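You operate a simulated robot arm through the tools that you are given. There is no shell and no other tool.

You are at the controls of a simulated two-armed robot. One attempt, no reset.

JOB
Plug the blue tester and the work light into the white strip and switch it on.
Fine: grey strip off before the blue plug comes out; white strip on last; the charger's plug stays.

The check looks at the end state, three seconds after you hand in, the way a careful person would. Anything else that was tipped, shoved, dropped, spilled or broken makes it a failure.

ROBOT AND FRAMES
Two 7-joint arms with two-finger grippers on one trunk that stands fixed in place. Base frame: the origin is at the foot of the trunk, x ahead of it, y to its left, z up; the work surface is at about z = 820. Lengths are in mm, angles in rad, forces in N, time in s.
The left shoulder is at [41, 175, 1228], the right one opposite. With the tool pointing down near the work surface each hand reaches from about 100 to 840 mm from the base axis, measured 20 degrees to its own side. Payload 2.94 kg a hand.
The tool frame of a hand sits at the grasp point between the pads (the TCP): z along the fingers, y along the line on which they close. The tips reach 30 mm beyond it. The gripper opens to 138 mm; its body begins 109 mm behind the TCP.
Orientation is that of the tool frame in the base frame, as a unit quaternion [w, x, y, z]. With the fingers straight down and closing along the base's y, the tool's x points along the base's -x, its y along +y and its z along -z.

CONTROLS
- The arms move only by the tool play_rows. It takes "left_commands", "right_commands" or both (then of equal length, played together; a hand with none holds still); each is one flat list of numbers, 7 for each row, row after row: the shift along the base's x, y, z in mm, then the turn, a rotation vector about the base's x, y, z in rad, then the opening, from 0 (shut) to 1 (fully open). In form: [dx, dy, dz, wx, wy, wz, hand, dx, dy, dz, wx, wy, wz, hand, ...]. A call has 1 to 20 rows; each row is the pose to reach, as a shift and turn from the pose commanded when the call began. Each row takes 0.2 s and may step no farther than 50 mm and 0.15 rad from the row before; otherwise, or with a gripper value out of range, the whole call is refused. Where a pose cannot be reached the arm comes as near as it can. A force on the tool above 40 N (or 10 N above the force at the start of the call, whichever is more), or a blocked arm, ends the call early, and 0.2 s more pass. Each finger travels about 45 mm/s and halts on what it meets, pressing with about 28 N; the grip force reading is that of the motor and also rises with nothing between the fingers. The clock runs only during rows and for 0.2 s after the last one: add rows that repeat a pose to give the fingers time. It gives the time, the measured TCP pose, the force on the tool (base axes), the opening and the grip force at its end, in the units of the frame above (readings bear some noise), with the torque about the TCP (base axes, N m) and any sound that the robot's microphone picked up.
- Cameras (640 x 400 px; columns grow to the right, rows downward): "scene" is now at [90.2, -28.3, 1692.6]; the picture's right is [-0.38, -0.93, -0.00], its down [-0.77, 0.32, -0.55] and it looks along [0.51, -0.21, -0.84] (base axes); focal length 365 px, centre (320, 200). "left" rides on the left gripper at [71, -19, -146] in its tool frame; the picture's right is [0.26, 0.96, 0.00], its down [-0.85, 0.23, -0.48] and it looks along [-0.46, 0.13, 0.88] (tool axes); focal length 280 px, centre (320, 200). "right" rides on the right gripper at [71, 19, -146] in its tool frame; the picture's right is [-0.26, 0.97, 0.00], its down [-0.85, -0.23, -0.48] and it looks along [-0.46, -0.12, 0.88] (tool axes); focal length 280 px, centre (320, 200). There is no depth. A picture from a camera that has moved, and an enlarged one, comes with that camera's place and axes in the base frame and with its lens.
- capture(camera): a new picture of that camera. It takes no simulated time.
- slide_trunk(by): moves the trunk up (or, below 0, down) by that many mm; the arms and the scene camera ride with it, the base frame stays. It gives what a move gives, with no picture.
- head_to(pan, tilt): turns the head with the scene camera to pan (to the left, within 2.094 rad either way) and tilt (down, from -0.506 to 1.204), counted from straight ahead of the robot (the tilt from the chest, where the trunk bows). It gives what a move gives.
- zoom(camera, box): a new picture of the part [left, top, right, bottom] of that camera's present view, enlarged. It takes no simulated time.
- job_done(): hands the job in; it is judged then, once.

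Places have to be worked out from the pictures, the camera data and where the tool is seen. Open the grippers and draw the arms clear of the work before you hand the job in, unless the task says otherwise.

The tools are called after "Emit:" as a command line: name --argument value ..., lists and objects as JSON in quotes. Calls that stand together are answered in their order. play_rows: Moves the arms, as the interface text tells. Its arguments: {"type":"object","properties":{"left_commands":{"type":"array","items":{"type":"number"}},"right_commands":{"type":"array","items":{"type":"number"}}},"required":[]} The other tools are called the same way: slide_trunk (by) moves the trunk up or down; head_to (pan, tilt) turns the head that bears the scene camera; capture (camera) takes a picture; zoom (camera, box) takes an enlarged picture of a part of a camera's view; job_done () hands the job in.

At the start:

```text
t: 0.0
left_tcp_pos: [504.2, -72.4, 1089.7]
left_orientation: [0.001, 0.0, 1.0, -0.001]
left_contact_force: [0.8, -0.9, -0.1]
left_moment: [0.0, 0.01, -0.02]
left_grip_width: 137.7
left_grasp_force: 0.0
right_tcp_pos: [378.6, -429.9, 1142.5]
right_orientation: [0.0, 0.0, 1.0, 0.0]
right_contact_force: [-0.4, -1.1, 0.2]
right_moment: [0.0, 0.03, -0.03]
right_grip_width: 137.8
right_grasp_force: 0.0
trunk travel left (down, up): [-400.0, 334.0]
head pan, tilt (commanded): [-0.386, 0.99]
```

scene: 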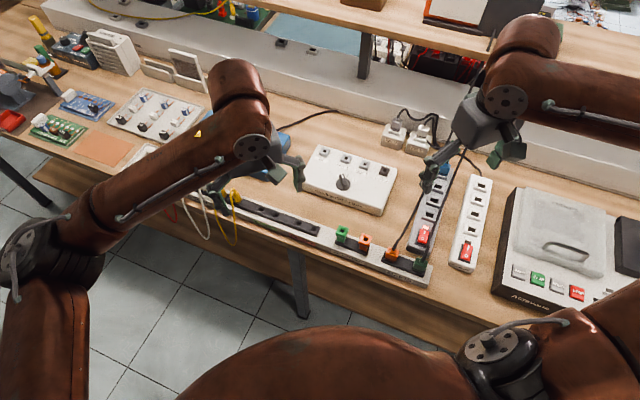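
right: 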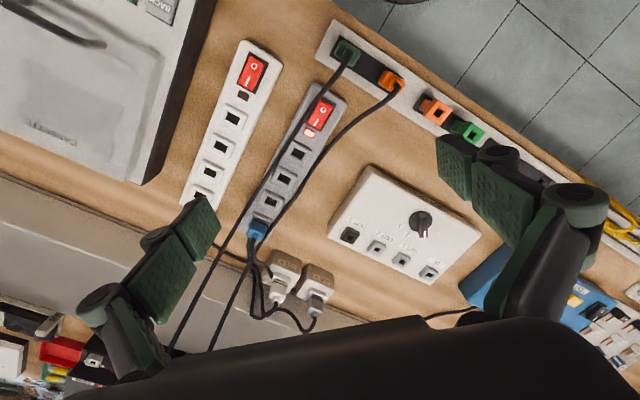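
left: 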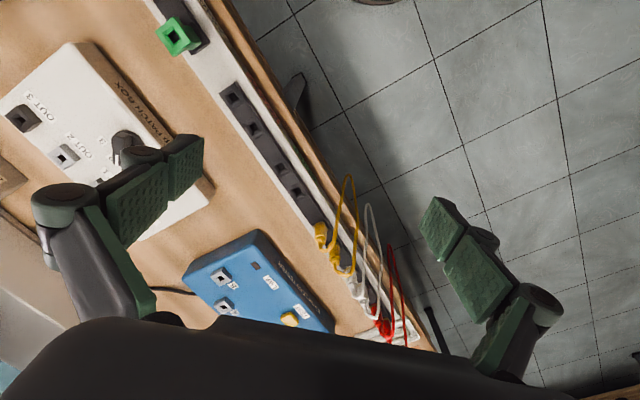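

I'll start by looking closer at the strips, plugs and cords before moving anything.

Emit:
zoom --camera "scene" --box '[340, 80, 520, 290]'

Emit:
zoom --camera "right" --box '[160, 20, 460, 340]'

Emit:
zoom --camera "scene" --box '[200, 80, 440, 290]'

```text
1.90 times, centred on (430, 185) of scene
camera zoom: at [90.2, -28.3, 1692.6], right [-0.38, -0.93, 0.0], down [-0.77, 0.32, -0.55], along [0.51, -0.21, -0.84], focal length 695 px, centre (110, 229)
```

zoom: 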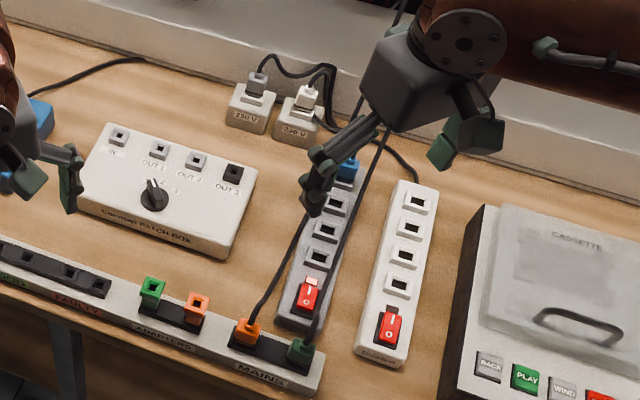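

```text
1.25 times, centred on (310, 180) of right
camera zoom: at [307.2, -410.3, 1289.2], right [0.26, 0.97, 0.0], down [0.85, -0.23, 0.48], along [0.46, -0.12, -0.88], focal length 350 px, centre (332, 225)
```

zoom: 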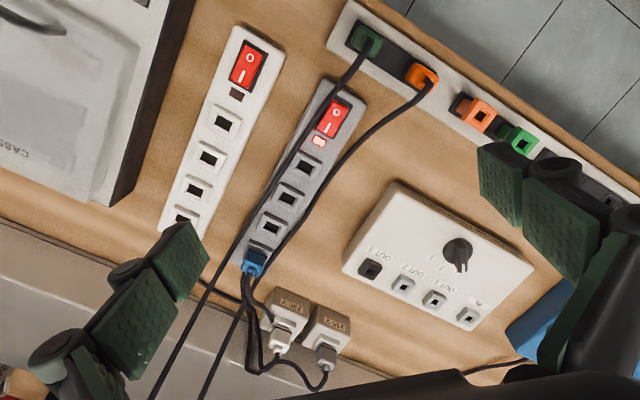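

```text
1.90 times, centred on (320, 185) of scene
camera zoom: at [90.2, -28.3, 1692.6], right [-0.38, -0.93, 0.0], down [-0.77, 0.32, -0.55], along [0.51, -0.21, -0.84], focal length 695 px, centre (320, 229)
```

zoom: 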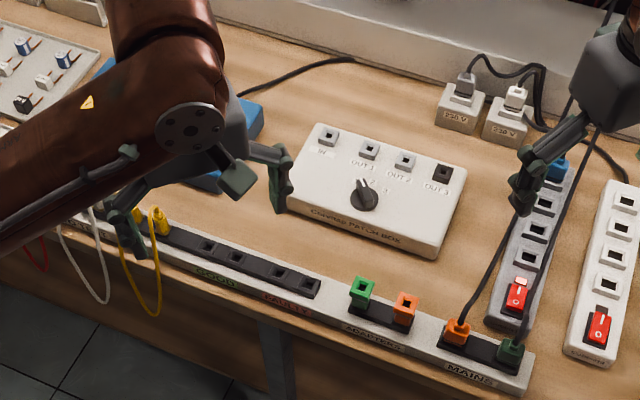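

The orange and green plugs rest in the MAINS rail and the blue plug sits in the grey strip. I need to trace the cords, so I turn the head to look to the right and to the far back.

Emit:
head_to --pan -0.6 --tilt 0.6

Emit:
capture --camera "scene"

Emit:
head_to --pan 0.1 --tilt 0.7

Emit:
capture --camera "scene"

```text
t: 0.9
left_tcp_pos: [504.0, -71.4, 1090.3]
left_orientation: [0.0, 0.0, 1.0, 0.0]
left_contact_force: [0.3, -0.3, -0.9]
left_moment: [-0.01, -0.01, -0.04]
left_grip_width: 138.0
left_grasp_force: 0.1
right_tcp_pos: [378.6, -429.5, 1142.1]
right_orientation: [-0.001, 0.0, 1.0, 0.0]
right_contact_force: [0.4, -0.4, 0.4]
right_moment: [0.01, 0.04, 0.01]
right_grip_width: 137.9
right_grasp_force: 0.1
trunk travel left (down, up): [-400.0, 334.0]
head pan, tilt (commanded): [-0.6, 0.6]
```

```text
taken
camera scene: at [98.1, -51.7, 1723.8], right [-0.56, -0.83, 0.0], down [-0.47, 0.32, -0.82], along [0.68, -0.47, -0.57], focal length 365 px, centre (320, 200)
```

scene: 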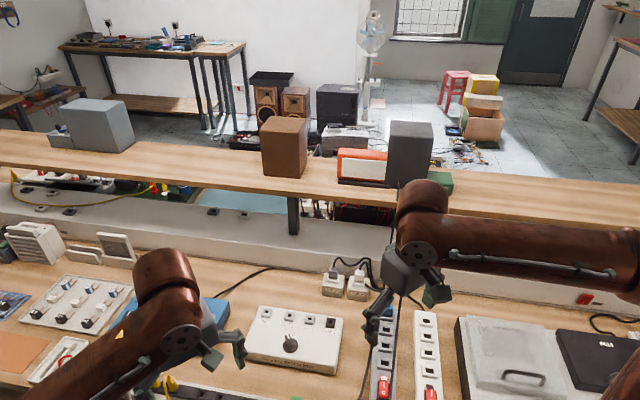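

```text
t: 1.9
left_tcp_pos: [505.8, -72.0, 1089.2]
left_orientation: [0.0, 0.0, 1.0, 0.0]
left_contact_force: [0.0, -0.3, -0.6]
left_moment: [0.01, 0.02, -0.02]
left_grip_width: 137.9
left_grasp_force: 0.1
right_tcp_pos: [377.9, -430.7, 1142.2]
right_orientation: [0.0, 0.0, 1.0, 0.0]
right_contact_force: [1.1, -0.2, -0.2]
right_moment: [0.0, 0.04, 0.03]
right_grip_width: 137.9
right_grasp_force: 0.2
trunk travel left (down, up): [-400.0, 334.0]
head pan, tilt (commanded): [0.099, 0.7]
```

```text
taken
camera scene: at [109.7, 6.5, 1715.3], right [0.1, -1.0, 0.0], down [-0.64, -0.06, -0.76], along [0.76, 0.08, -0.64], focal length 365 px, centre (320, 200)
```

scene: 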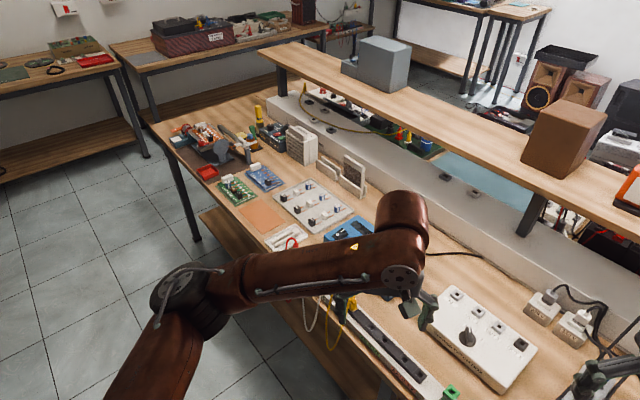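

The arms block the view of the cords; both hands are well above the table, so I draw the right hand back and to the right, and the left hand back and to the left, to get a clear view.

Emit:
play_rows --left_commands '[-10, 40, 10, 0, 0, 0, 1, -20, 80, 20, 0, 0, 0, 1, -30, 120, 30, 0, 0, 0, 1, -40, 160, 40, 0, 0, 0, 1, -60, 200, 50, 0, 0, 0, 1, -80, 240, 60, 0, 0, 0, 1, -100, 280, 60, 0, 0, 0, 1, -120, 320, 60, 0, 0, 0, 1]' --right_commands '[-20, -30, 0, 0, 0, 0, 1, -40, -60, 0, 0, 0, 0, 1, -60, -90, 0, 0, 0, 0, 1, -80, -120, 0, 0, 0, 0, 1, -100, -150, 0, 0, 0, 0, 1, -120, -180, 0, 0, 0, 0, 1, -140, -200, 0, 0, 0, 0, 1, -150, -210, 0, 0, 0, 0, 1]'

Emit:
head_to --pan -0.5 --tilt 0.85

Emit:
capture --camera "scene"

Emit:
capture --camera "right"

```text
t: 3.7
left_tcp_pos: [383.7, 249.8, 1150.0]
left_orientation: [0.0, 0.0, 1.0, 0.0]
left_contact_force: [-0.5, 0.1, 0.5]
left_moment: [-0.03, -0.05, 0.02]
left_grip_width: 138.0
left_grasp_force: 0.1
right_tcp_pos: [226.2, -640.1, 1142.3]
right_orientation: [0.001, 0.001, 1.0, -0.001]
right_contact_force: [0.3, 0.1, 0.2]
right_moment: [-0.03, -0.03, -0.02]
right_grip_width: 138.1
right_grasp_force: 0.1
trunk travel left (down, up): [-400.0, 334.0]
head pan, tilt (commanded): [0.099, 0.7]
```

```text
t: 4.7
left_tcp_pos: [386.2, 247.5, 1150.0]
left_orientation: [0.0, 0.0, 1.0, 0.0]
left_contact_force: [0.2, 0.2, 0.6]
left_moment: [0.0, 0.0, 0.02]
left_grip_width: 137.7
left_grasp_force: 0.1
right_tcp_pos: [228.5, -639.6, 1141.5]
right_orientation: [0.0, 0.0, 1.0, 0.0]
right_contact_force: [0.2, -0.3, -1.6]
right_moment: [0.0, 0.05, -0.02]
right_grip_width: 137.9
right_grasp_force: 0.0
trunk travel left (down, up): [-400.0, 334.0]
head pan, tilt (commanded): [-0.499, 0.85]
```

```text
taken
camera scene: at [93.8, -38.7, 1703.0], right [-0.48, -0.88, 0.0], down [-0.66, 0.36, -0.66], along [0.58, -0.32, -0.75], focal length 365 px, centre (320, 200)
```

scene: 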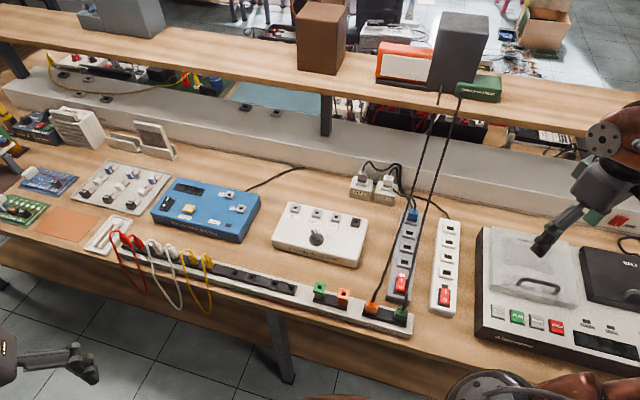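

```text
taken
camera right: at [157.5, -620.2, 1288.7], right [0.26, 0.97, 0.0], down [0.85, -0.23, 0.48], along [0.46, -0.12, -0.88], focal length 280 px, centre (320, 200)
```

right: 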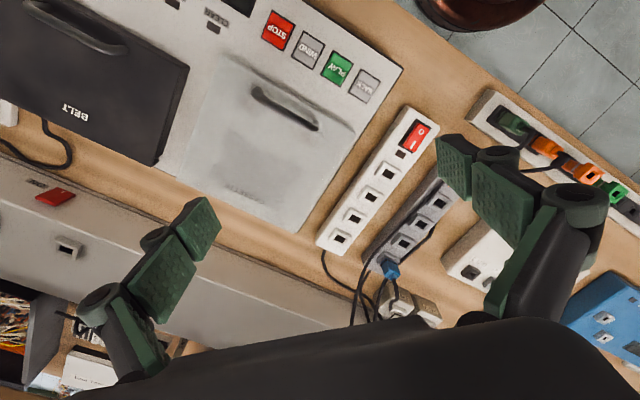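

Now the cords are visible: two cords rise from the MAINS plugs to the shelf. I zoom in to see where each ends and where the blue plug's cord goes.

Emit:
zoom --camera "scene" --box '[360, 0, 520, 110]'

Emit:
zoom --camera "scene" --box '[340, 80, 480, 200]'

Emit:
zoom --camera "scene" --box '[340, 200, 480, 340]'

Emit:
zoom --camera "scene" --box '[130, 150, 410, 320]'

```text
3.64 times, centred on (440, 55) of scene
camera zoom: at [93.8, -38.7, 1703.0], right [-0.48, -0.88, 0.0], down [-0.66, 0.36, -0.66], along [0.58, -0.32, -0.75], focal length 1327 px, centre (-116, 727)
```

zoom: 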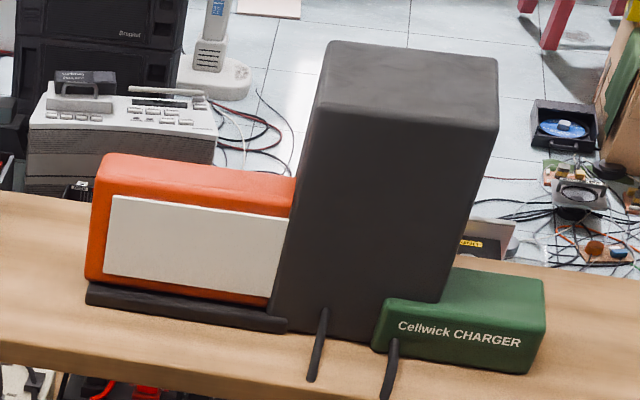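

```text
3.33 times, centred on (410, 140) of scene
camera zoom: at [93.8, -38.7, 1703.0], right [-0.48, -0.88, 0.0], down [-0.66, 0.36, -0.66], along [0.58, -0.32, -0.75], focal length 1217 px, centre (20, 400)
```

zoom: 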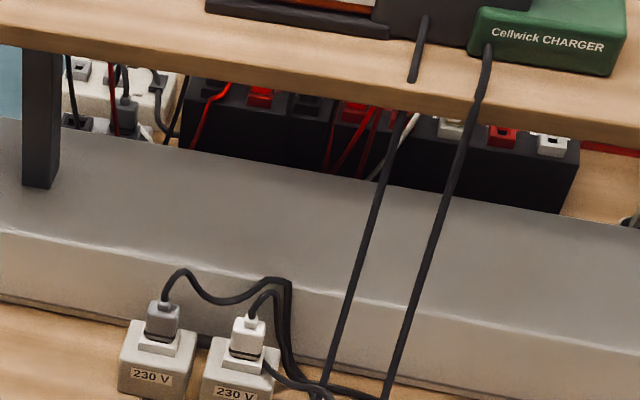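

```text
2.86 times, centred on (410, 270) of scene
camera zoom: at [93.8, -38.7, 1703.0], right [-0.48, -0.88, 0.0], down [-0.66, 0.36, -0.66], along [0.58, -0.32, -0.75], focal length 1043 px, centre (63, 0)
```

zoom: 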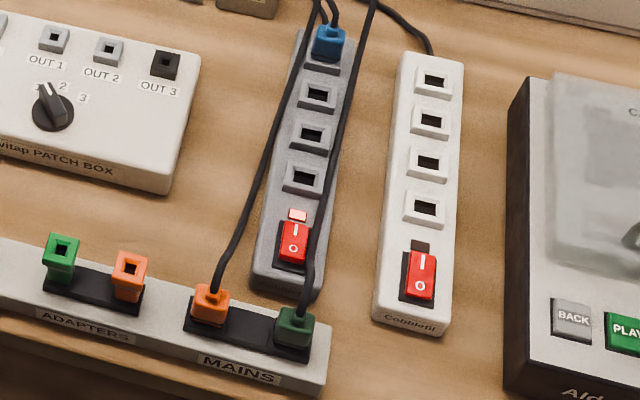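

```text
2.29 times, centred on (270, 235) of scene
camera zoom: at [93.8, -38.7, 1703.0], right [-0.48, -0.88, 0.0], down [-0.66, 0.36, -0.66], along [0.58, -0.32, -0.75], focal length 834 px, centre (434, 120)
```

zoom: 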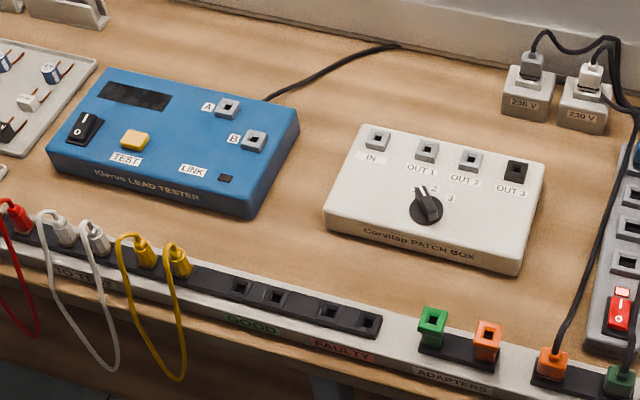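

Reading so far: the left cord leads from the orange-and-white lamp on the shelf to the orange plug, the right cord leads from the green box marked CHARGER to the green plug, and the table is turned about 45° to my base. I turn the right hand in line with the strips and bring its camera over the robot side for a measured look.

Emit:
play_rows --right_commands '[19, 33, 0, 0, 0, -0.117, 1, 38, 67, 0, 0, 0, -0.234, 1, 57, 100, 0, 0, 0, -0.351, 1, 76, 133, 0, 0, 0, -0.469, 1, 95, 166, 0, 0, 0, -0.586, 1, 114, 200, 0, 0, 0, -0.703, 1, 134, 233, -10, 0, 0, -0.82, 1, 134, 233, -10, 0, 0, -0.82, 1]'

Emit:
capture --camera "right"

Emit:
capture --camera "scene"

```text
t: 6.5
left_tcp_pos: [385.7, 248.4, 1151.6]
left_orientation: [-0.001, 0.0, 1.0, 0.001]
left_contact_force: [-0.2, 0.2, 0.5]
left_moment: [-0.04, -0.04, 0.01]
left_grip_width: 138.0
left_grasp_force: 0.0
right_tcp_pos: [360.7, -405.6, 1132.8]
right_orientation: [0.001, 0.399, 0.917, -0.001]
right_contact_force: [-1.4, 0.4, 0.2]
right_moment: [-0.02, -0.05, 0.02]
right_grip_width: 137.9
right_grasp_force: 0.1
trunk travel left (down, up): [-400.0, 334.0]
head pan, tilt (commanded): [-0.499, 0.85]
```

```text
taken
camera right: at [326.4, -340.8, 1279.9], right [0.88, 0.47, 0.0], down [0.41, -0.78, 0.48], along [0.22, -0.42, -0.88], focal length 280 px, centre (320, 200)
```

right: 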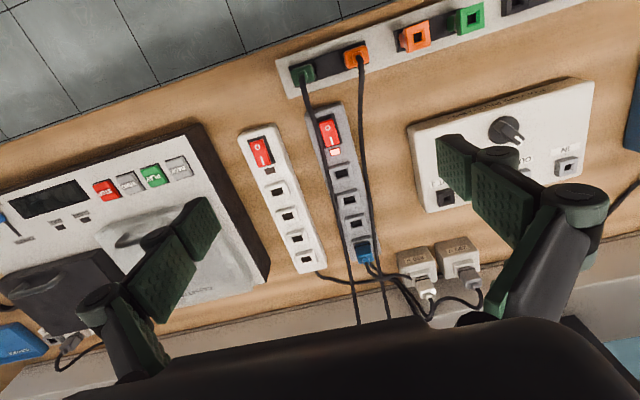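

```text
taken
camera scene: at [92.1, -38.2, 1703.2], right [-0.48, -0.88, 0.0], down [-0.66, 0.36, -0.66], along [0.58, -0.32, -0.75], focal length 365 px, centre (320, 200)
```

scene: 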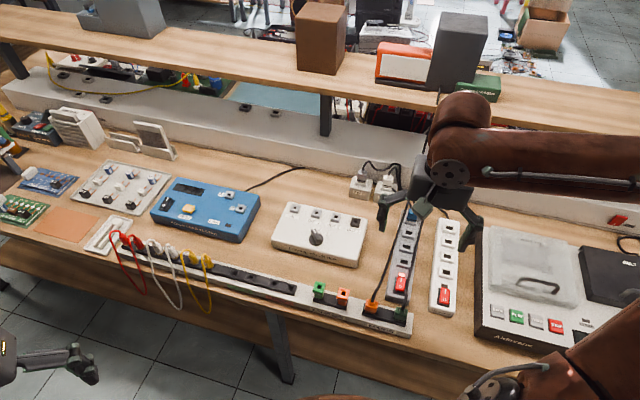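

The wrist picture shows both strips, the two hanging cords and the blue plug; I zoom in for pixel positions.

Emit:
zoom --camera "right" --box '[230, 40, 430, 165]'

Emit:
zoom --camera "right" --box '[230, 165, 500, 335]'

Emit:
zoom --camera "scene" --box '[340, 180, 480, 340]'

```text
3.20 times, centred on (330, 102) of right
camera zoom: at [326.4, -340.8, 1279.9], right [0.88, 0.47, 0.0], down [0.41, -0.78, 0.48], along [0.22, -0.42, -0.88], focal length 897 px, centre (288, 512)
```

zoom: 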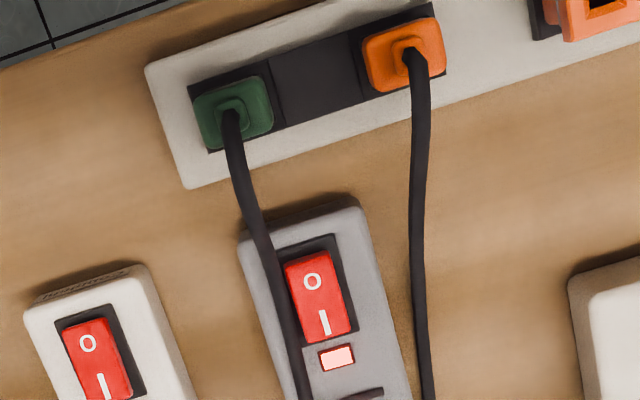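

```text
2.35 times, centred on (365, 250) of right
camera zoom: at [326.4, -340.8, 1279.9], right [0.88, 0.47, 0.0], down [0.41, -0.78, 0.48], along [0.22, -0.42, -0.88], focal length 660 px, centre (214, 82)
```

zoom: 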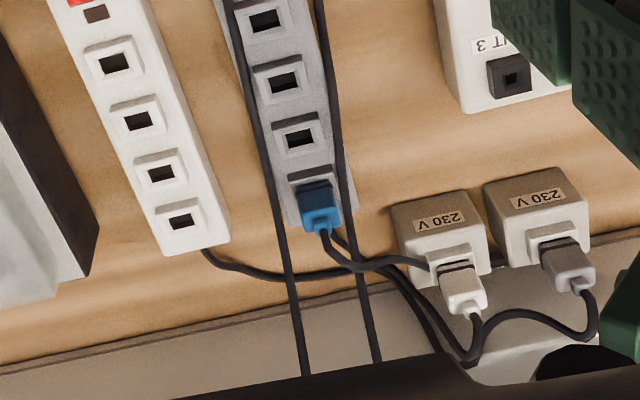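

```text
2.50 times, centred on (410, 260) of scene
camera zoom: at [92.1, -38.2, 1703.2], right [-0.48, -0.88, 0.0], down [-0.66, 0.36, -0.66], along [0.58, -0.32, -0.75], focal length 913 px, centre (95, 50)
```

zoom: 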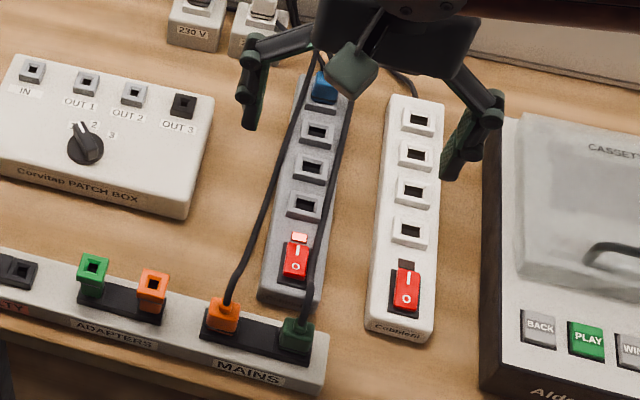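

Switches, sockets and plugs now triangulate well: the grey switch is near (390,-431,870), and the white sockets run from (362,-559) to (467,-665) every 50 mm. For the heights of the hanging cords I need a sideways baseline, so I shift the right hand about 200 mm along the rail, staying high.

Emit:
play_rows --right_commands '[28, 28, 5, 0, 0, 0, 1, 56, 56, 10, 0, 0, 0, 1, 84, 84, 10, 0, 0, 0, 1, 112, 112, 10, 0, 0, 0, 1, 141, 141, 10, 0, 0, 0, 1, 141, 141, 10, 0, 0, 0, 1]'

Emit:
capture --camera "right"

Emit:
zoom --camera "right" --box '[60, 100, 320, 330]'

Emit:
zoom --camera "scene" --box '[340, 60, 520, 200]'

```text
t: 7.9
left_tcp_pos: [384.6, 248.0, 1150.2]
left_orientation: [-0.001, 0.001, 1.0, 0.0]
left_contact_force: [-0.3, -0.3, 0.0]
left_moment: [0.0, -0.04, 0.02]
left_grip_width: 137.9
left_grasp_force: 0.0
right_tcp_pos: [501.5, -265.4, 1143.5]
right_orientation: [0.001, 0.399, 0.917, 0.001]
right_contact_force: [-1.2, 0.5, 0.7]
right_moment: [0.01, -0.06, 0.0]
right_grip_width: 138.3
right_grasp_force: 0.1
trunk travel left (down, up): [-400.0, 334.0]
head pan, tilt (commanded): [-0.499, 0.85]
```

```text
taken
camera right: at [467.8, -199.7, 1290.4], right [0.88, 0.47, 0.0], down [0.41, -0.78, 0.48], along [0.22, -0.42, -0.88], focal length 280 px, centre (320, 200)
```

right: 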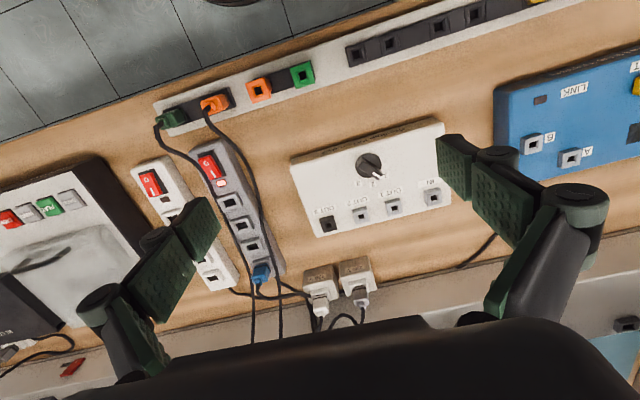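

```text
1.74 times, centred on (190, 215) of right
camera zoom: at [467.8, -199.7, 1290.4], right [0.88, 0.47, 0.0], down [0.41, -0.78, 0.48], along [0.22, -0.42, -0.88], focal length 488 px, centre (546, 174)
```

zoom: 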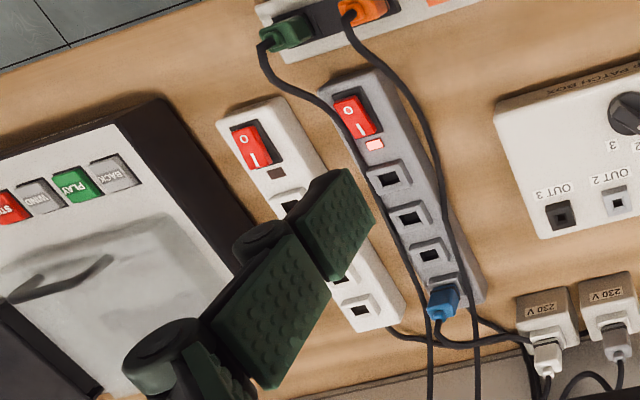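

```text
2.86 times, centred on (430, 130) of scene
camera zoom: at [91.8, -37.6, 1703.2], right [-0.48, -0.88, 0.0], down [-0.66, 0.36, -0.66], along [0.58, -0.32, -0.75], focal length 1043 px, centre (6, 400)
```

zoom: 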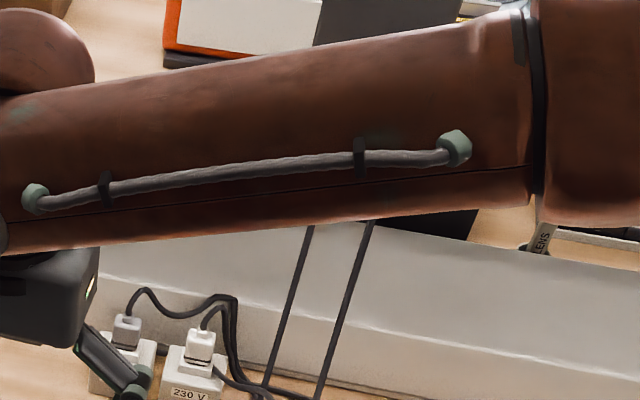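

Triangulating the two views: the green cord lies low along the right edge of the grey strip (about 17 mm beside its switch) and the orange cord lies just left of it; both rise only near the wall. I zoom on the plugs and switch to get their shapes.

Emit:
zoom --camera "right" --box '[220, 230, 320, 295]'

Emit:
zoom --camera "right" --box '[140, 80, 260, 200]'

```text
6.15 times, centred on (270, 262) of right
camera zoom: at [467.8, -199.7, 1290.4], right [0.88, 0.47, 0.0], down [0.41, -0.78, 0.48], along [0.22, -0.42, -0.88], focal length 1726 px, centre (628, -185)
```

zoom: 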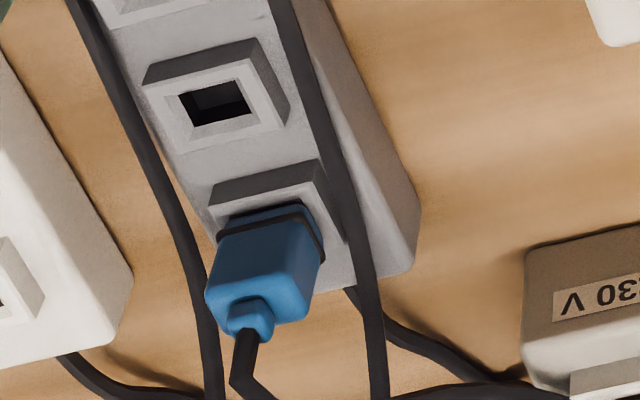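

```text
3.33 times, centred on (200, 140) of right
camera zoom: at [467.8, -199.7, 1290.4], right [0.88, 0.47, 0.0], down [0.41, -0.78, 0.48], along [0.22, -0.42, -0.88], focal length 935 px, centre (720, 400)
```

zoom: 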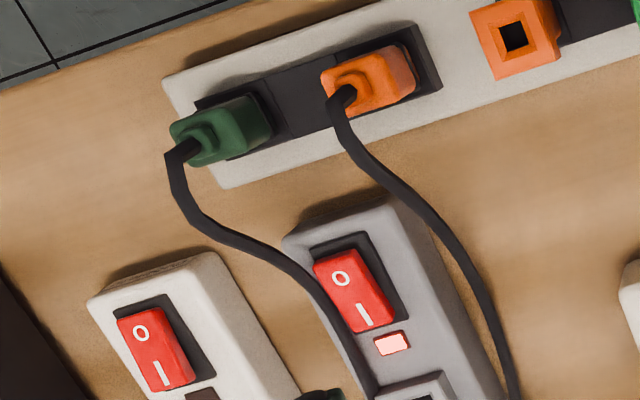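

The plugs are about 28 mm wide with the cord leaving at the top, and the sockets have raised rims. I now square the hand to the table (45°) and close the gripper in free air, to see how big the closed fingertips are before pressing the grey switch.

Emit:
play_rows --right_commands '[0, 0, 0, 0, 0, 0.035, 0.6, 0, 0, 0, 0, 0, 0.035, 0.2, 0, 0, 0, 0, 0, 0.035, 0, 0, 0, 0, 0, 0, 0.035, 0, 0, 0, 0, 0, 0, 0.035, 0, 0, 0, 0, 0, 0, 0.035, 0, 0, 0, 0, 0, 0, 0.035, 0, 0, 0, 0, 0, 0, 0.035, 0]'

Emit:
capture --camera "right"

Emit:
capture --camera "scene"

```text
t: 9.7
left_tcp_pos: [385.6, 247.4, 1150.4]
left_orientation: [0.0, 0.0, 1.0, 0.0]
left_contact_force: [-0.8, -0.2, 0.0]
left_moment: [0.01, -0.03, -0.01]
left_grip_width: 138.0
left_grasp_force: 0.1
right_tcp_pos: [503.5, -264.4, 1142.5]
right_orientation: [0.0, 0.383, 0.924, 0.0]
right_contact_force: [0.1, -0.4, 0.2]
right_moment: [-0.03, 0.0, 0.02]
right_grip_width: 0.4
right_grasp_force: 18.0
trunk travel left (down, up): [-400.0, 334.0]
head pan, tilt (commanded): [-0.499, 0.85]
```

```text
taken
camera right: at [466.7, -201.6, 1289.4], right [0.87, 0.5, 0.0], down [0.44, -0.76, 0.48], along [0.24, -0.41, -0.88], focal length 280 px, centre (320, 200)
```

right: 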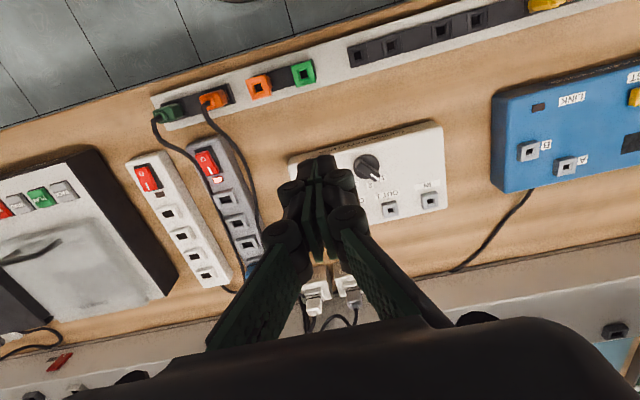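

```text
taken
camera scene: at [93.7, -38.6, 1703.0], right [-0.48, -0.88, 0.0], down [-0.66, 0.36, -0.66], along [0.58, -0.32, -0.75], focal length 365 px, centre (320, 200)
```

scene: 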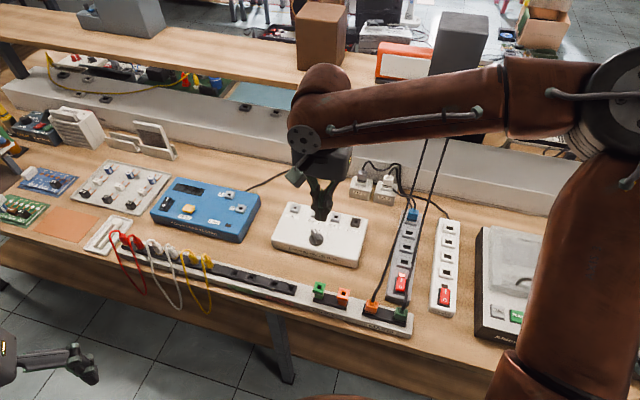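

The gripper is closed; I zoom on the fingertips to gauge their footprint.

Emit:
zoom --camera "right" --box '[250, 130, 400, 260]'

Emit:
zoom --camera "scene" --box '[270, 130, 370, 240]'

Emit:
zoom --camera "right" --box '[120, 80, 300, 300]'

```text
3.08 times, centred on (325, 195) of right
camera zoom: at [466.7, -201.6, 1289.4], right [0.87, 0.5, 0.0], down [0.44, -0.76, 0.48], along [0.24, -0.41, -0.88], focal length 863 px, centre (305, 215)
```

zoom: 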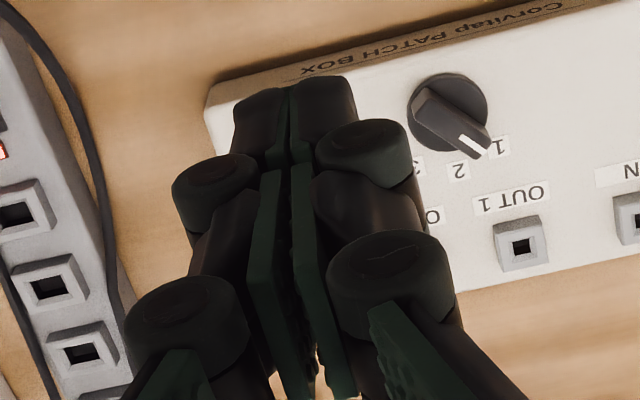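

```text
3.64 times, centred on (320, 185) of scene
camera zoom: at [93.7, -38.6, 1703.0], right [-0.48, -0.88, 0.0], down [-0.66, 0.36, -0.66], along [0.58, -0.32, -0.75], focal length 1327 px, centre (320, 254)
```

zoom: 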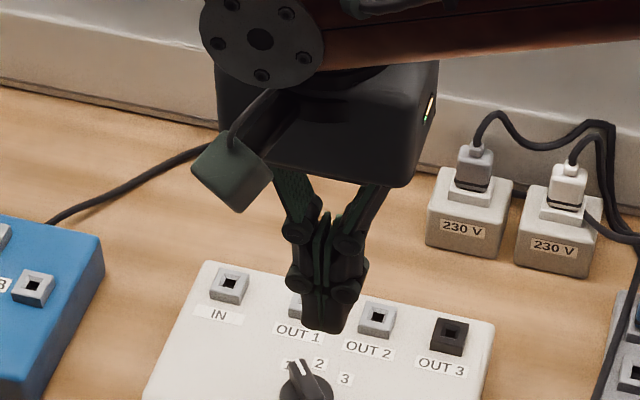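

```text
1.82 times, centred on (210, 190) of right
camera zoom: at [466.7, -201.6, 1289.4], right [0.87, 0.5, 0.0], down [0.44, -0.76, 0.48], along [0.24, -0.41, -0.88], focal length 510 px, centre (520, 218)
```

zoom: 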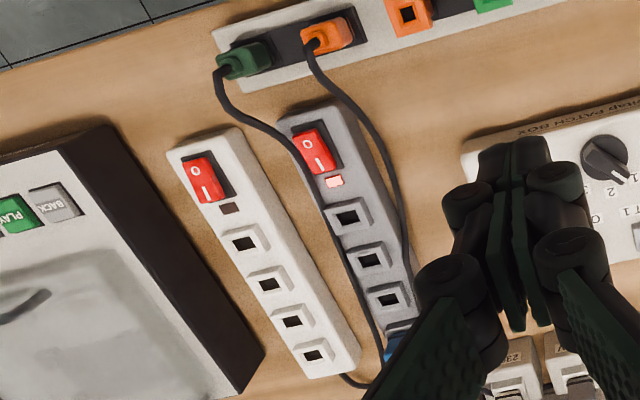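

The closed tips are about 26 mm wide in all. I move over the near (O) end of the grey switch with the hand leaning away from the green cord, stopping about 80 mm above it to check alignment.

Emit:
play_rows --right_commands '[-23, -29, -5, -0.057, 0.057, 0, 0, -46, -58, -15, -0.113, 0.113, 0, 0, -69, -87, -30, -0.17, 0.17, 0, 0, -92, -116, -50, -0.226, 0.226, 0, 0, -114.7, -145.7, -75, -0.283, 0.283, 0, 0, -114.7, -145.7, -115, -0.283, 0.283, 0, 0, -114.7, -145.7, -152, -0.283, 0.283, 0, 0, -114.7, -145.7, -182, -0.283, 0.283, 0, 0]'

Emit:
capture --camera "right"

Emit:
zoom --camera "scene" --box '[350, 200, 470, 330]'

```text
t: 11.5
left_tcp_pos: [385.4, 247.4, 1149.0]
left_orientation: [-0.001, 0.001, 1.0, 0.001]
left_contact_force: [0.2, 0.2, 0.8]
left_moment: [-0.03, 0.04, 0.03]
left_grip_width: 137.9
left_grasp_force: 0.2
right_tcp_pos: [387.9, -412.2, 960.1]
right_orientation: [-0.075, 0.375, 0.906, -0.183]
right_contact_force: [-0.2, -0.2, -0.3]
right_moment: [0.01, 0.03, 0.0]
right_grip_width: 0.0
right_grasp_force: 27.8
trunk travel left (down, up): [-400.0, 334.0]
head pan, tilt (commanded): [-0.499, 0.85]
```

```text
taken
camera right: at [391.3, -308.2, 1087.6], right [0.81, 0.44, -0.38], down [0.58, -0.62, 0.53], along [0.0, -0.65, -0.76], focal length 280 px, centre (320, 200)
```

right: 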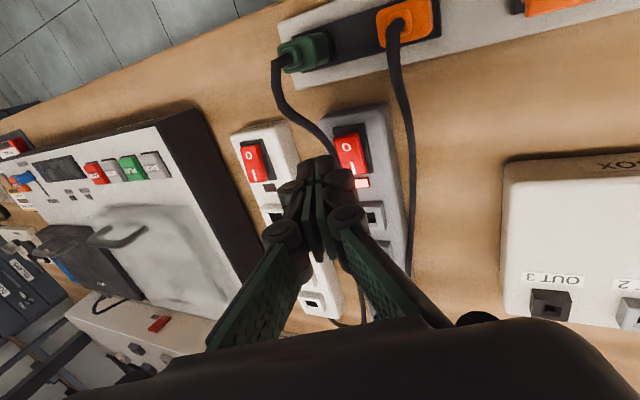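

```text
3.08 times, centred on (410, 265) of scene
camera zoom: at [94.5, -39.1, 1702.9], right [-0.48, -0.88, 0.0], down [-0.66, 0.36, -0.66], along [0.58, -0.32, -0.75], focal length 1123 px, centre (43, 0)
```

zoom: 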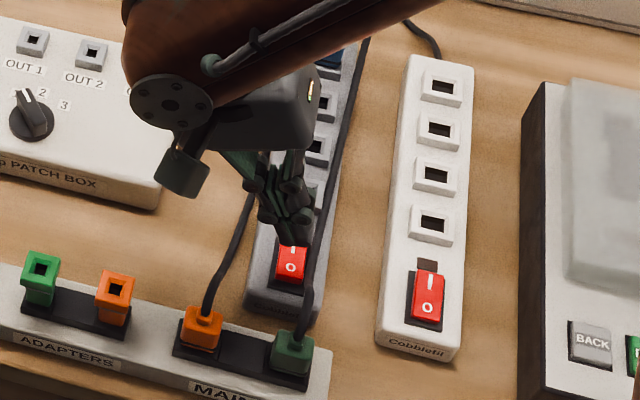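

The tip sits over the near end of the rocker (O at about e1=-28), with the green cord just to its right. I lower straight down in small steps and let the force limit stop me.

Emit:
play_rows --right_commands '[0, 0, -15, 0, 0, 0, 0, 0, 0, -30, 0, 0, 0, 0, 0, 0, -40, 0, 0, 0, 0, 0, 0, -46, 0, 0, 0, 0, 0, 0, -50, 0, 0, 0, 0, 0, 0, -53, 0, 0, 0, 0]'

Emit:
zoom --camera "scene" --box '[350, 200, 470, 330]'

Emit:
zoom --camera "right" --box '[240, 80, 440, 240]'

```text
t: 12.9
left_tcp_pos: [387.1, 248.1, 1149.9]
left_orientation: [0.0, 0.0, 1.0, 0.001]
left_contact_force: [-1.0, -0.8, 0.1]
left_moment: [-0.05, 0.01, 0.0]
left_grip_width: 138.0
left_grasp_force: 0.1
right_tcp_pos: [388.3, -411.4, 907.0]
right_orientation: [-0.076, 0.374, 0.906, -0.183]
right_contact_force: [-0.3, -0.2, -0.6]
right_moment: [0.0, 0.0, -0.01]
right_grip_width: 0.2
right_grasp_force: 28.0
trunk travel left (down, up): [-400.0, 334.0]
head pan, tilt (commanded): [-0.499, 0.85]
```

```text
3.08 times, centred on (410, 265) of scene
camera zoom: at [93.8, -38.8, 1703.0], right [-0.48, -0.88, 0.0], down [-0.66, 0.36, -0.66], along [0.58, -0.32, -0.75], focal length 1123 px, centre (43, 0)
```

zoom: 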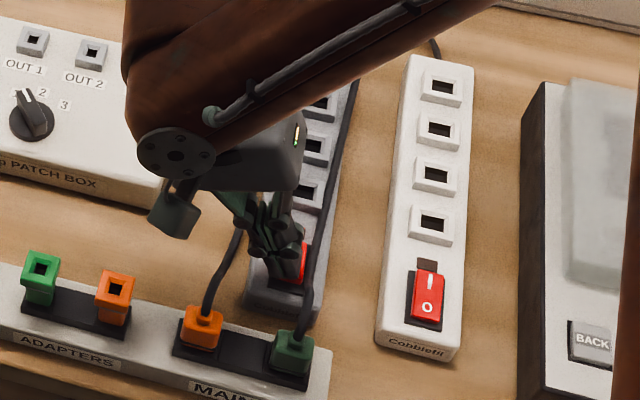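

```text
2.50 times, centred on (340, 160) of right
camera zoom: at [391.3, -308.1, 1035.5], right [0.81, 0.44, -0.38], down [0.58, -0.62, 0.53], along [0.0, -0.65, -0.76], focal length 701 px, centre (270, 300)
```

zoom: 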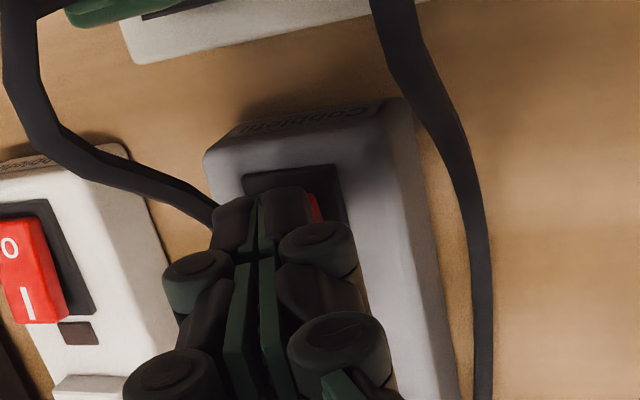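

No contact yet with the tip at about z=879; the rocker frame looks centred 3–4 mm further left than my tip. I shift 3 mm that way and continue downward in 2–3 mm steps.

Emit:
play_rows --right_commands '[2.1, 2.1, 0, 0, 0, 0, 0, 2.1, 2.1, -3, 0, 0, 0, 0, 2.1, 2.1, -5, 0, 0, 0, 0, 2.1, 2.1, -7, 0, 0, 0, 0, 2.1, 2.1, -9, 0, 0, 0, 0, 2.1, 2.1, -11, 0, 0, 0, 0]'

Emit:
zoom --camera "right" --box '[240, 80, 440, 240]'

```text
t: 14.3
left_tcp_pos: [384.5, 247.8, 1150.1]
left_orientation: [0.0, 0.0, 1.0, 0.0]
left_contact_force: [0.0, -0.3, -0.2]
left_moment: [0.01, -0.02, 0.02]
left_grip_width: 137.7
left_grasp_force: 0.1
right_tcp_pos: [391.3, -408.5, 896.6]
right_orientation: [-0.076, 0.376, 0.905, -0.183]
right_contact_force: [1.1, 2.0, 1.7]
right_moment: [0.02, 0.01, -0.04]
right_grip_width: 0.0
right_grasp_force: 28.3
trunk travel left (down, up): [-400.0, 334.0]
head pan, tilt (commanded): [-0.499, 0.85]
```

```text
2.50 times, centred on (340, 160) of right
camera zoom: at [393.1, -305.4, 1024.5], right [0.81, 0.44, -0.38], down [0.58, -0.62, 0.53], along [0.0, -0.65, -0.76], focal length 701 px, centre (270, 300)
```

zoom: 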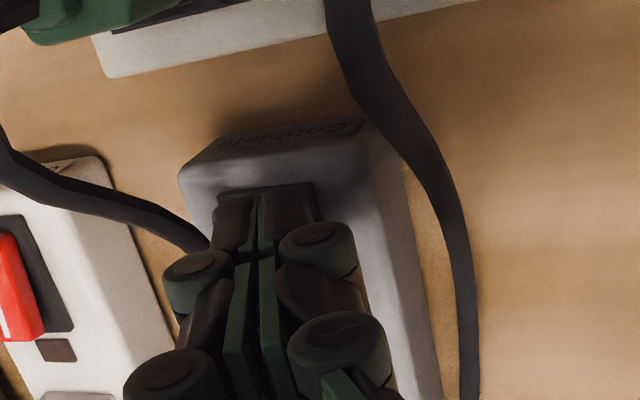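

The force is just beginning to rise (about 2 N), so I continue pressing a few millimetres.

Emit:
play_rows --right_commands '[0, 0, -2, 0, 0, 0, 0, 0, 0, -4, 0, 0, 0, 0, 0, 0, -6, 0, 0, 0, 0, 0, 0, -6, 0, 0, 0, 0]'

Emit:
zoom --camera "right" --box '[240, 80, 440, 240]'

Emit:
zoom --camera "scene" --box '[350, 200, 470, 330]'

```text
t: 15.3
left_tcp_pos: [383.8, 249.7, 1151.1]
left_orientation: [0.0, 0.0, 1.0, 0.0]
left_contact_force: [-0.2, 0.1, 0.7]
left_moment: [-0.01, 0.0, -0.02]
left_grip_width: 138.1
left_grasp_force: 0.1
right_tcp_pos: [389.1, -408.5, 893.0]
right_orientation: [-0.074, 0.376, 0.905, -0.184]
right_contact_force: [1.6, -2.0, 32.7]
right_moment: [-0.57, -0.11, 0.09]
right_grip_width: 0.0
right_grasp_force: 28.3
trunk travel left (down, up): [-400.0, 334.0]
head pan, tilt (commanded): [-0.499, 0.85]
heard: click
```

```text
2.50 times, centred on (340, 160) of right
camera zoom: at [392.6, -304.7, 1020.1], right [0.81, 0.44, -0.37], down [0.58, -0.62, 0.53], along [0.0, -0.65, -0.76], focal length 701 px, centre (270, 300)
```

zoom: 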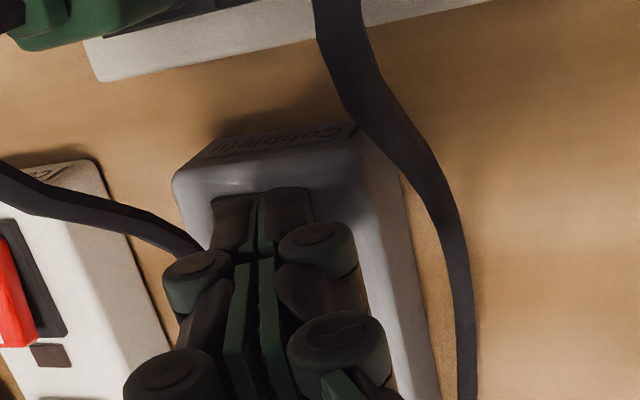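

```text
3.08 times, centred on (410, 265) of scene
camera zoom: at [91.6, -36.5, 1703.5], right [-0.48, -0.88, 0.0], down [-0.66, 0.36, -0.66], along [0.58, -0.32, -0.75], focal length 1123 px, centre (43, 0)
```

zoom: 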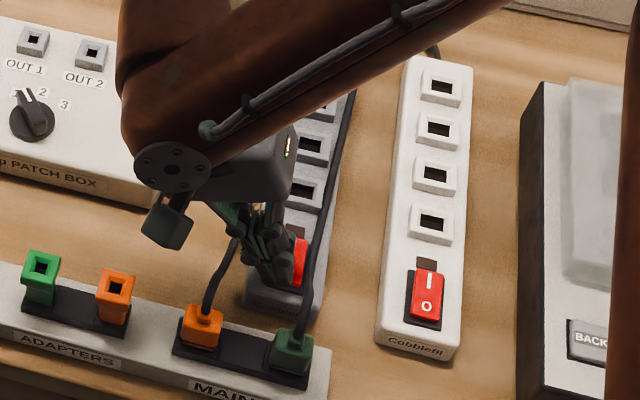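

A click was heard and the lamp on the grey strip looks dark. I retreat straight up and verify.

Emit:
play_rows --right_commands '[0, 0, 10, 0, 0, 0, 0, 0, 0, 40, 0, 0, 0, 0, 0, 0, 85, 0, 0, 0, 0, 0, 0, 130, 0, 0, 0, 0, 0, 0, 160, 0.071, -0.071, 0, 0, 0, 0, 160, 0.141, -0.141, 0, 0, 0, 0, 160, 0.212, -0.212, 0, 0, 0, 0, 160, 0.283, -0.283, 0, 0]'

Emit:
capture --camera "right"

Emit:
zoom --camera "scene" --box '[350, 190, 470, 330]'

```text
t: 17.1
left_tcp_pos: [383.6, 246.6, 1150.5]
left_orientation: [0.0, 0.0, 1.0, 0.002]
left_contact_force: [-0.3, -0.1, 0.1]
left_moment: [0.07, -0.03, 0.01]
left_grip_width: 138.2
left_grasp_force: 0.0
right_tcp_pos: [389.2, -410.7, 1050.1]
right_orientation: [-0.001, 0.383, 0.924, 0.001]
right_contact_force: [-0.6, -0.5, 0.1]
right_moment: [0.04, 0.0, -0.01]
right_grip_width: 0.1
right_grasp_force: 27.8
trunk travel left (down, up): [-400.0, 334.0]
head pan, tilt (commanded): [-0.499, 0.85]
```

```text
taken
camera right: at [353.6, -347.1, 1196.9], right [0.87, 0.5, 0.0], down [0.44, -0.76, 0.47], along [0.24, -0.41, -0.88], focal length 280 px, centre (320, 200)
```

right: 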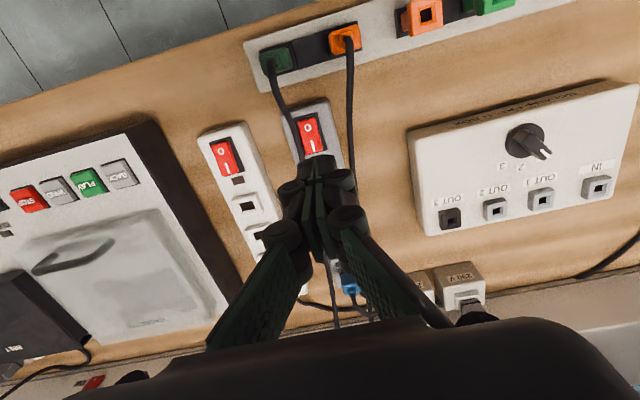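

```text
2.86 times, centred on (410, 260) of scene
camera zoom: at [93.2, -41.4, 1702.9], right [-0.48, -0.88, 0.0], down [-0.66, 0.36, -0.66], along [0.58, -0.31, -0.75], focal length 1043 px, centre (63, 29)
```

zoom: 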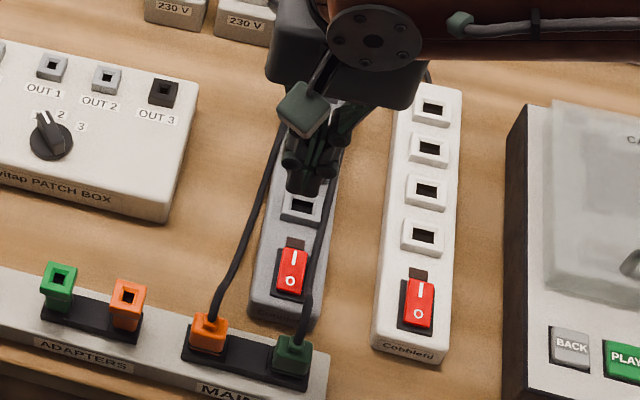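

The grey strip is off (lamp dark, O pressed). Next I carry the hand, opening to about 55 mm, to a point above the blue plug at the far end of the grey strip and look before descending.

Emit:
play_rows --right_commands '[31, -36, 0, 0, 0, 0, 0.1, 62, -71, 0, 0, 0, 0, 0.2, 94, -107, 0, 0, 0, 0, 0.3, 125, -143, 0, 0, 0, 0, 0.4, 156.2, -178.4, -10, 0, 0, 0, 0.4, 156.2, -178.4, -40, 0, 0, 0, 0.4, 156.2, -178.4, -50, 0, 0, 0, 0.4]'

Emit:
capture --camera "right"

Emit:
capture --camera "scene"

```text
t: 18.7
left_tcp_pos: [385.7, 249.3, 1149.0]
left_orientation: [-0.001, 0.0, 1.0, -0.001]
left_contact_force: [-0.4, -0.8, 0.2]
left_moment: [0.0, -0.01, 0.04]
left_grip_width: 138.1
left_grasp_force: 0.0
right_tcp_pos: [546.4, -587.5, 1001.0]
right_orientation: [0.001, 0.382, 0.924, 0.001]
right_contact_force: [0.0, 0.1, -0.3]
right_moment: [0.03, 0.03, 0.0]
right_grip_width: 55.0
right_grasp_force: 0.2
trunk travel left (down, up): [-400.0, 334.0]
head pan, tilt (commanded): [-0.499, 0.85]
```

```text
taken
camera right: at [510.8, -523.4, 1147.3], right [0.87, 0.5, 0.0], down [0.44, -0.76, 0.48], along [0.24, -0.41, -0.88], focal length 280 px, centre (320, 200)
```

right: 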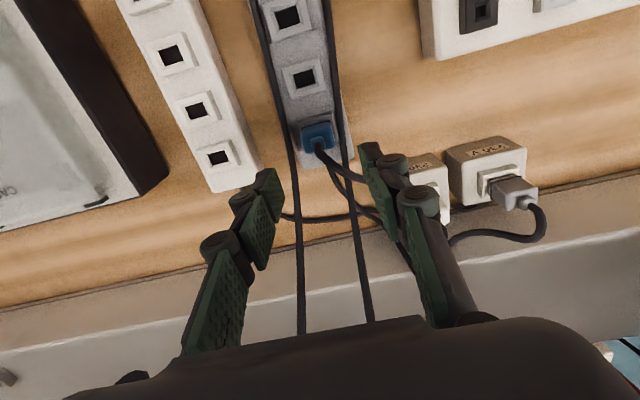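

```text
taken
camera scene: at [94.6, -38.7, 1702.9], right [-0.48, -0.88, 0.0], down [-0.66, 0.36, -0.66], along [0.58, -0.32, -0.75], focal length 365 px, centre (320, 200)
```

scene: 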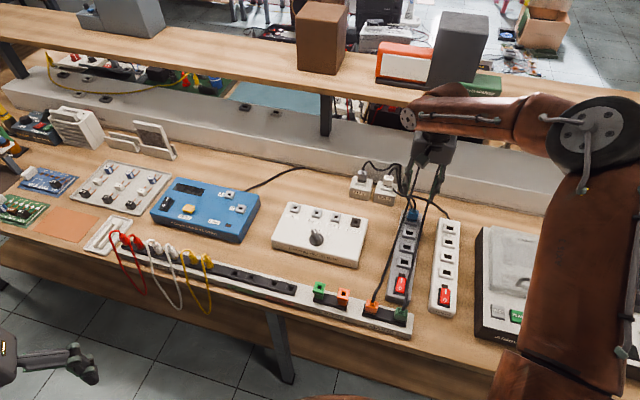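

The blue plug appears right on the tool axis column (318–320). I zoom in to check alignment and cord clearance.

Emit:
zoom --camera "right" --box '[230, 90, 420, 210]'

Emit:
zoom --camera "scene" --box '[370, 90, 480, 250]'

```text
3.33 times, centred on (325, 150) of right
camera zoom: at [510.8, -523.4, 1147.3], right [0.87, 0.5, 0.0], down [0.44, -0.76, 0.48], along [0.24, -0.41, -0.88], focal length 935 px, centre (303, 367)
```

zoom: 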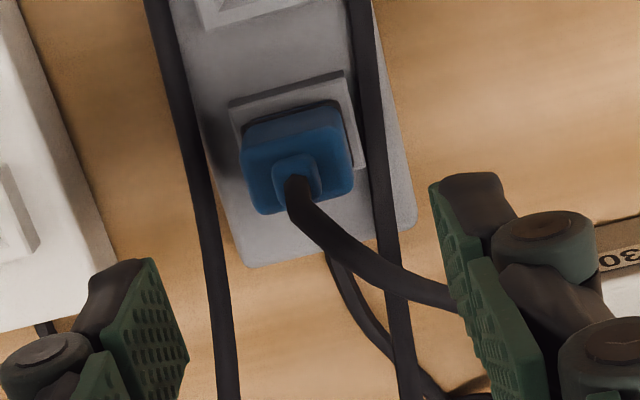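

```text
2.50 times, centred on (425, 170) of scene
camera zoom: at [94.6, -38.7, 1702.9], right [-0.48, -0.88, 0.0], down [-0.66, 0.36, -0.66], along [0.58, -0.32, -0.75], focal length 913 px, centre (58, 275)
```

zoom: 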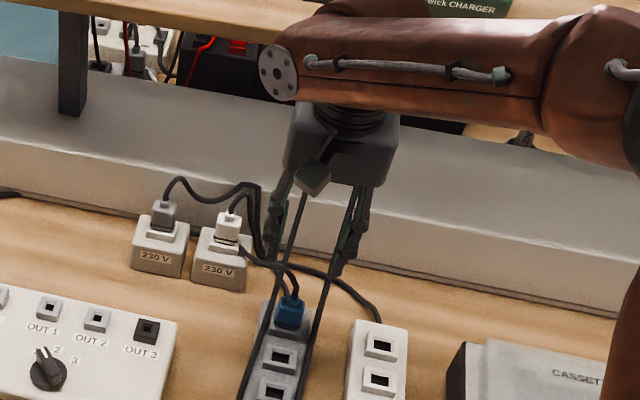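

The plug is centred within 2 mm of the tool axis, with the green cord 30 mm to its right and the orange one 22 mm to its left. I narrow the opening to about 33 mm, shift slightly, and come down until the tips are just above the plug top to check again.

Emit:
play_rows --right_commands '[-3.2, 1.1, 0, 0, 0, 0, 0.24, -3.2, 1.1, -20, 0, 0, 0, 0.24, -3.2, 1.1, -50, 0, 0, 0, 0.24, -3.2, 1.1, -70, 0, 0, 0, 0.24, -3.2, 1.1, -70, 0, 0, 0, 0.24]'

Emit:
zoom --camera "right" --box '[230, 90, 420, 230]'

Emit:
zoom --camera "scene" --box '[370, 130, 470, 260]'

```text
t: 19.9
left_tcp_pos: [385.0, 247.8, 1149.1]
left_orientation: [-0.001, -0.001, 1.0, 0.0]
left_contact_force: [-0.5, -0.3, 0.0]
left_moment: [0.0, -0.03, -0.02]
left_grip_width: 138.1
left_grasp_force: 0.1
right_tcp_pos: [544.0, -586.7, 930.6]
right_orientation: [0.0, 0.383, 0.924, 0.0]
right_contact_force: [1.0, -0.4, 0.0]
right_moment: [0.0, -0.05, 0.02]
right_grip_width: 33.0
right_grasp_force: 0.0
trunk travel left (down, up): [-400.0, 334.0]
head pan, tilt (commanded): [-0.499, 0.85]
```

```text
2.86 times, centred on (325, 160) of right
camera zoom: at [506.6, -522.4, 1076.8], right [0.87, 0.5, 0.0], down [0.44, -0.76, 0.48], along [0.24, -0.41, -0.88], focal length 801 px, centre (306, 314)
```

zoom: 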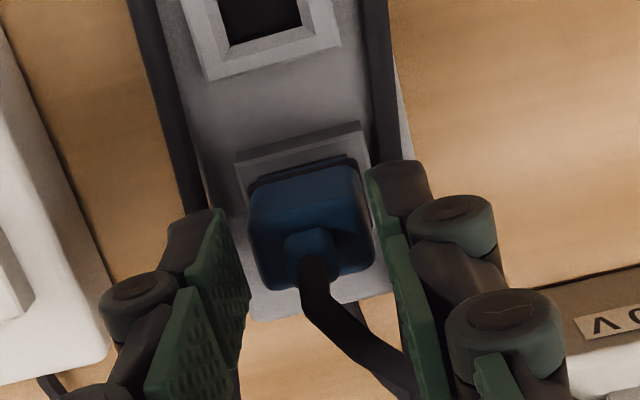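

```text
3.08 times, centred on (420, 195) of scene
camera zoom: at [93.2, -39.2, 1703.0], right [-0.48, -0.88, 0.0], down [-0.66, 0.36, -0.66], along [0.58, -0.32, -0.75], focal length 1123 px, centre (12, 215)
```

zoom: 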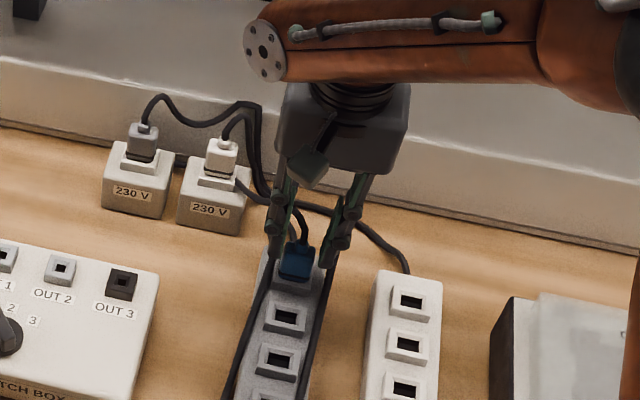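

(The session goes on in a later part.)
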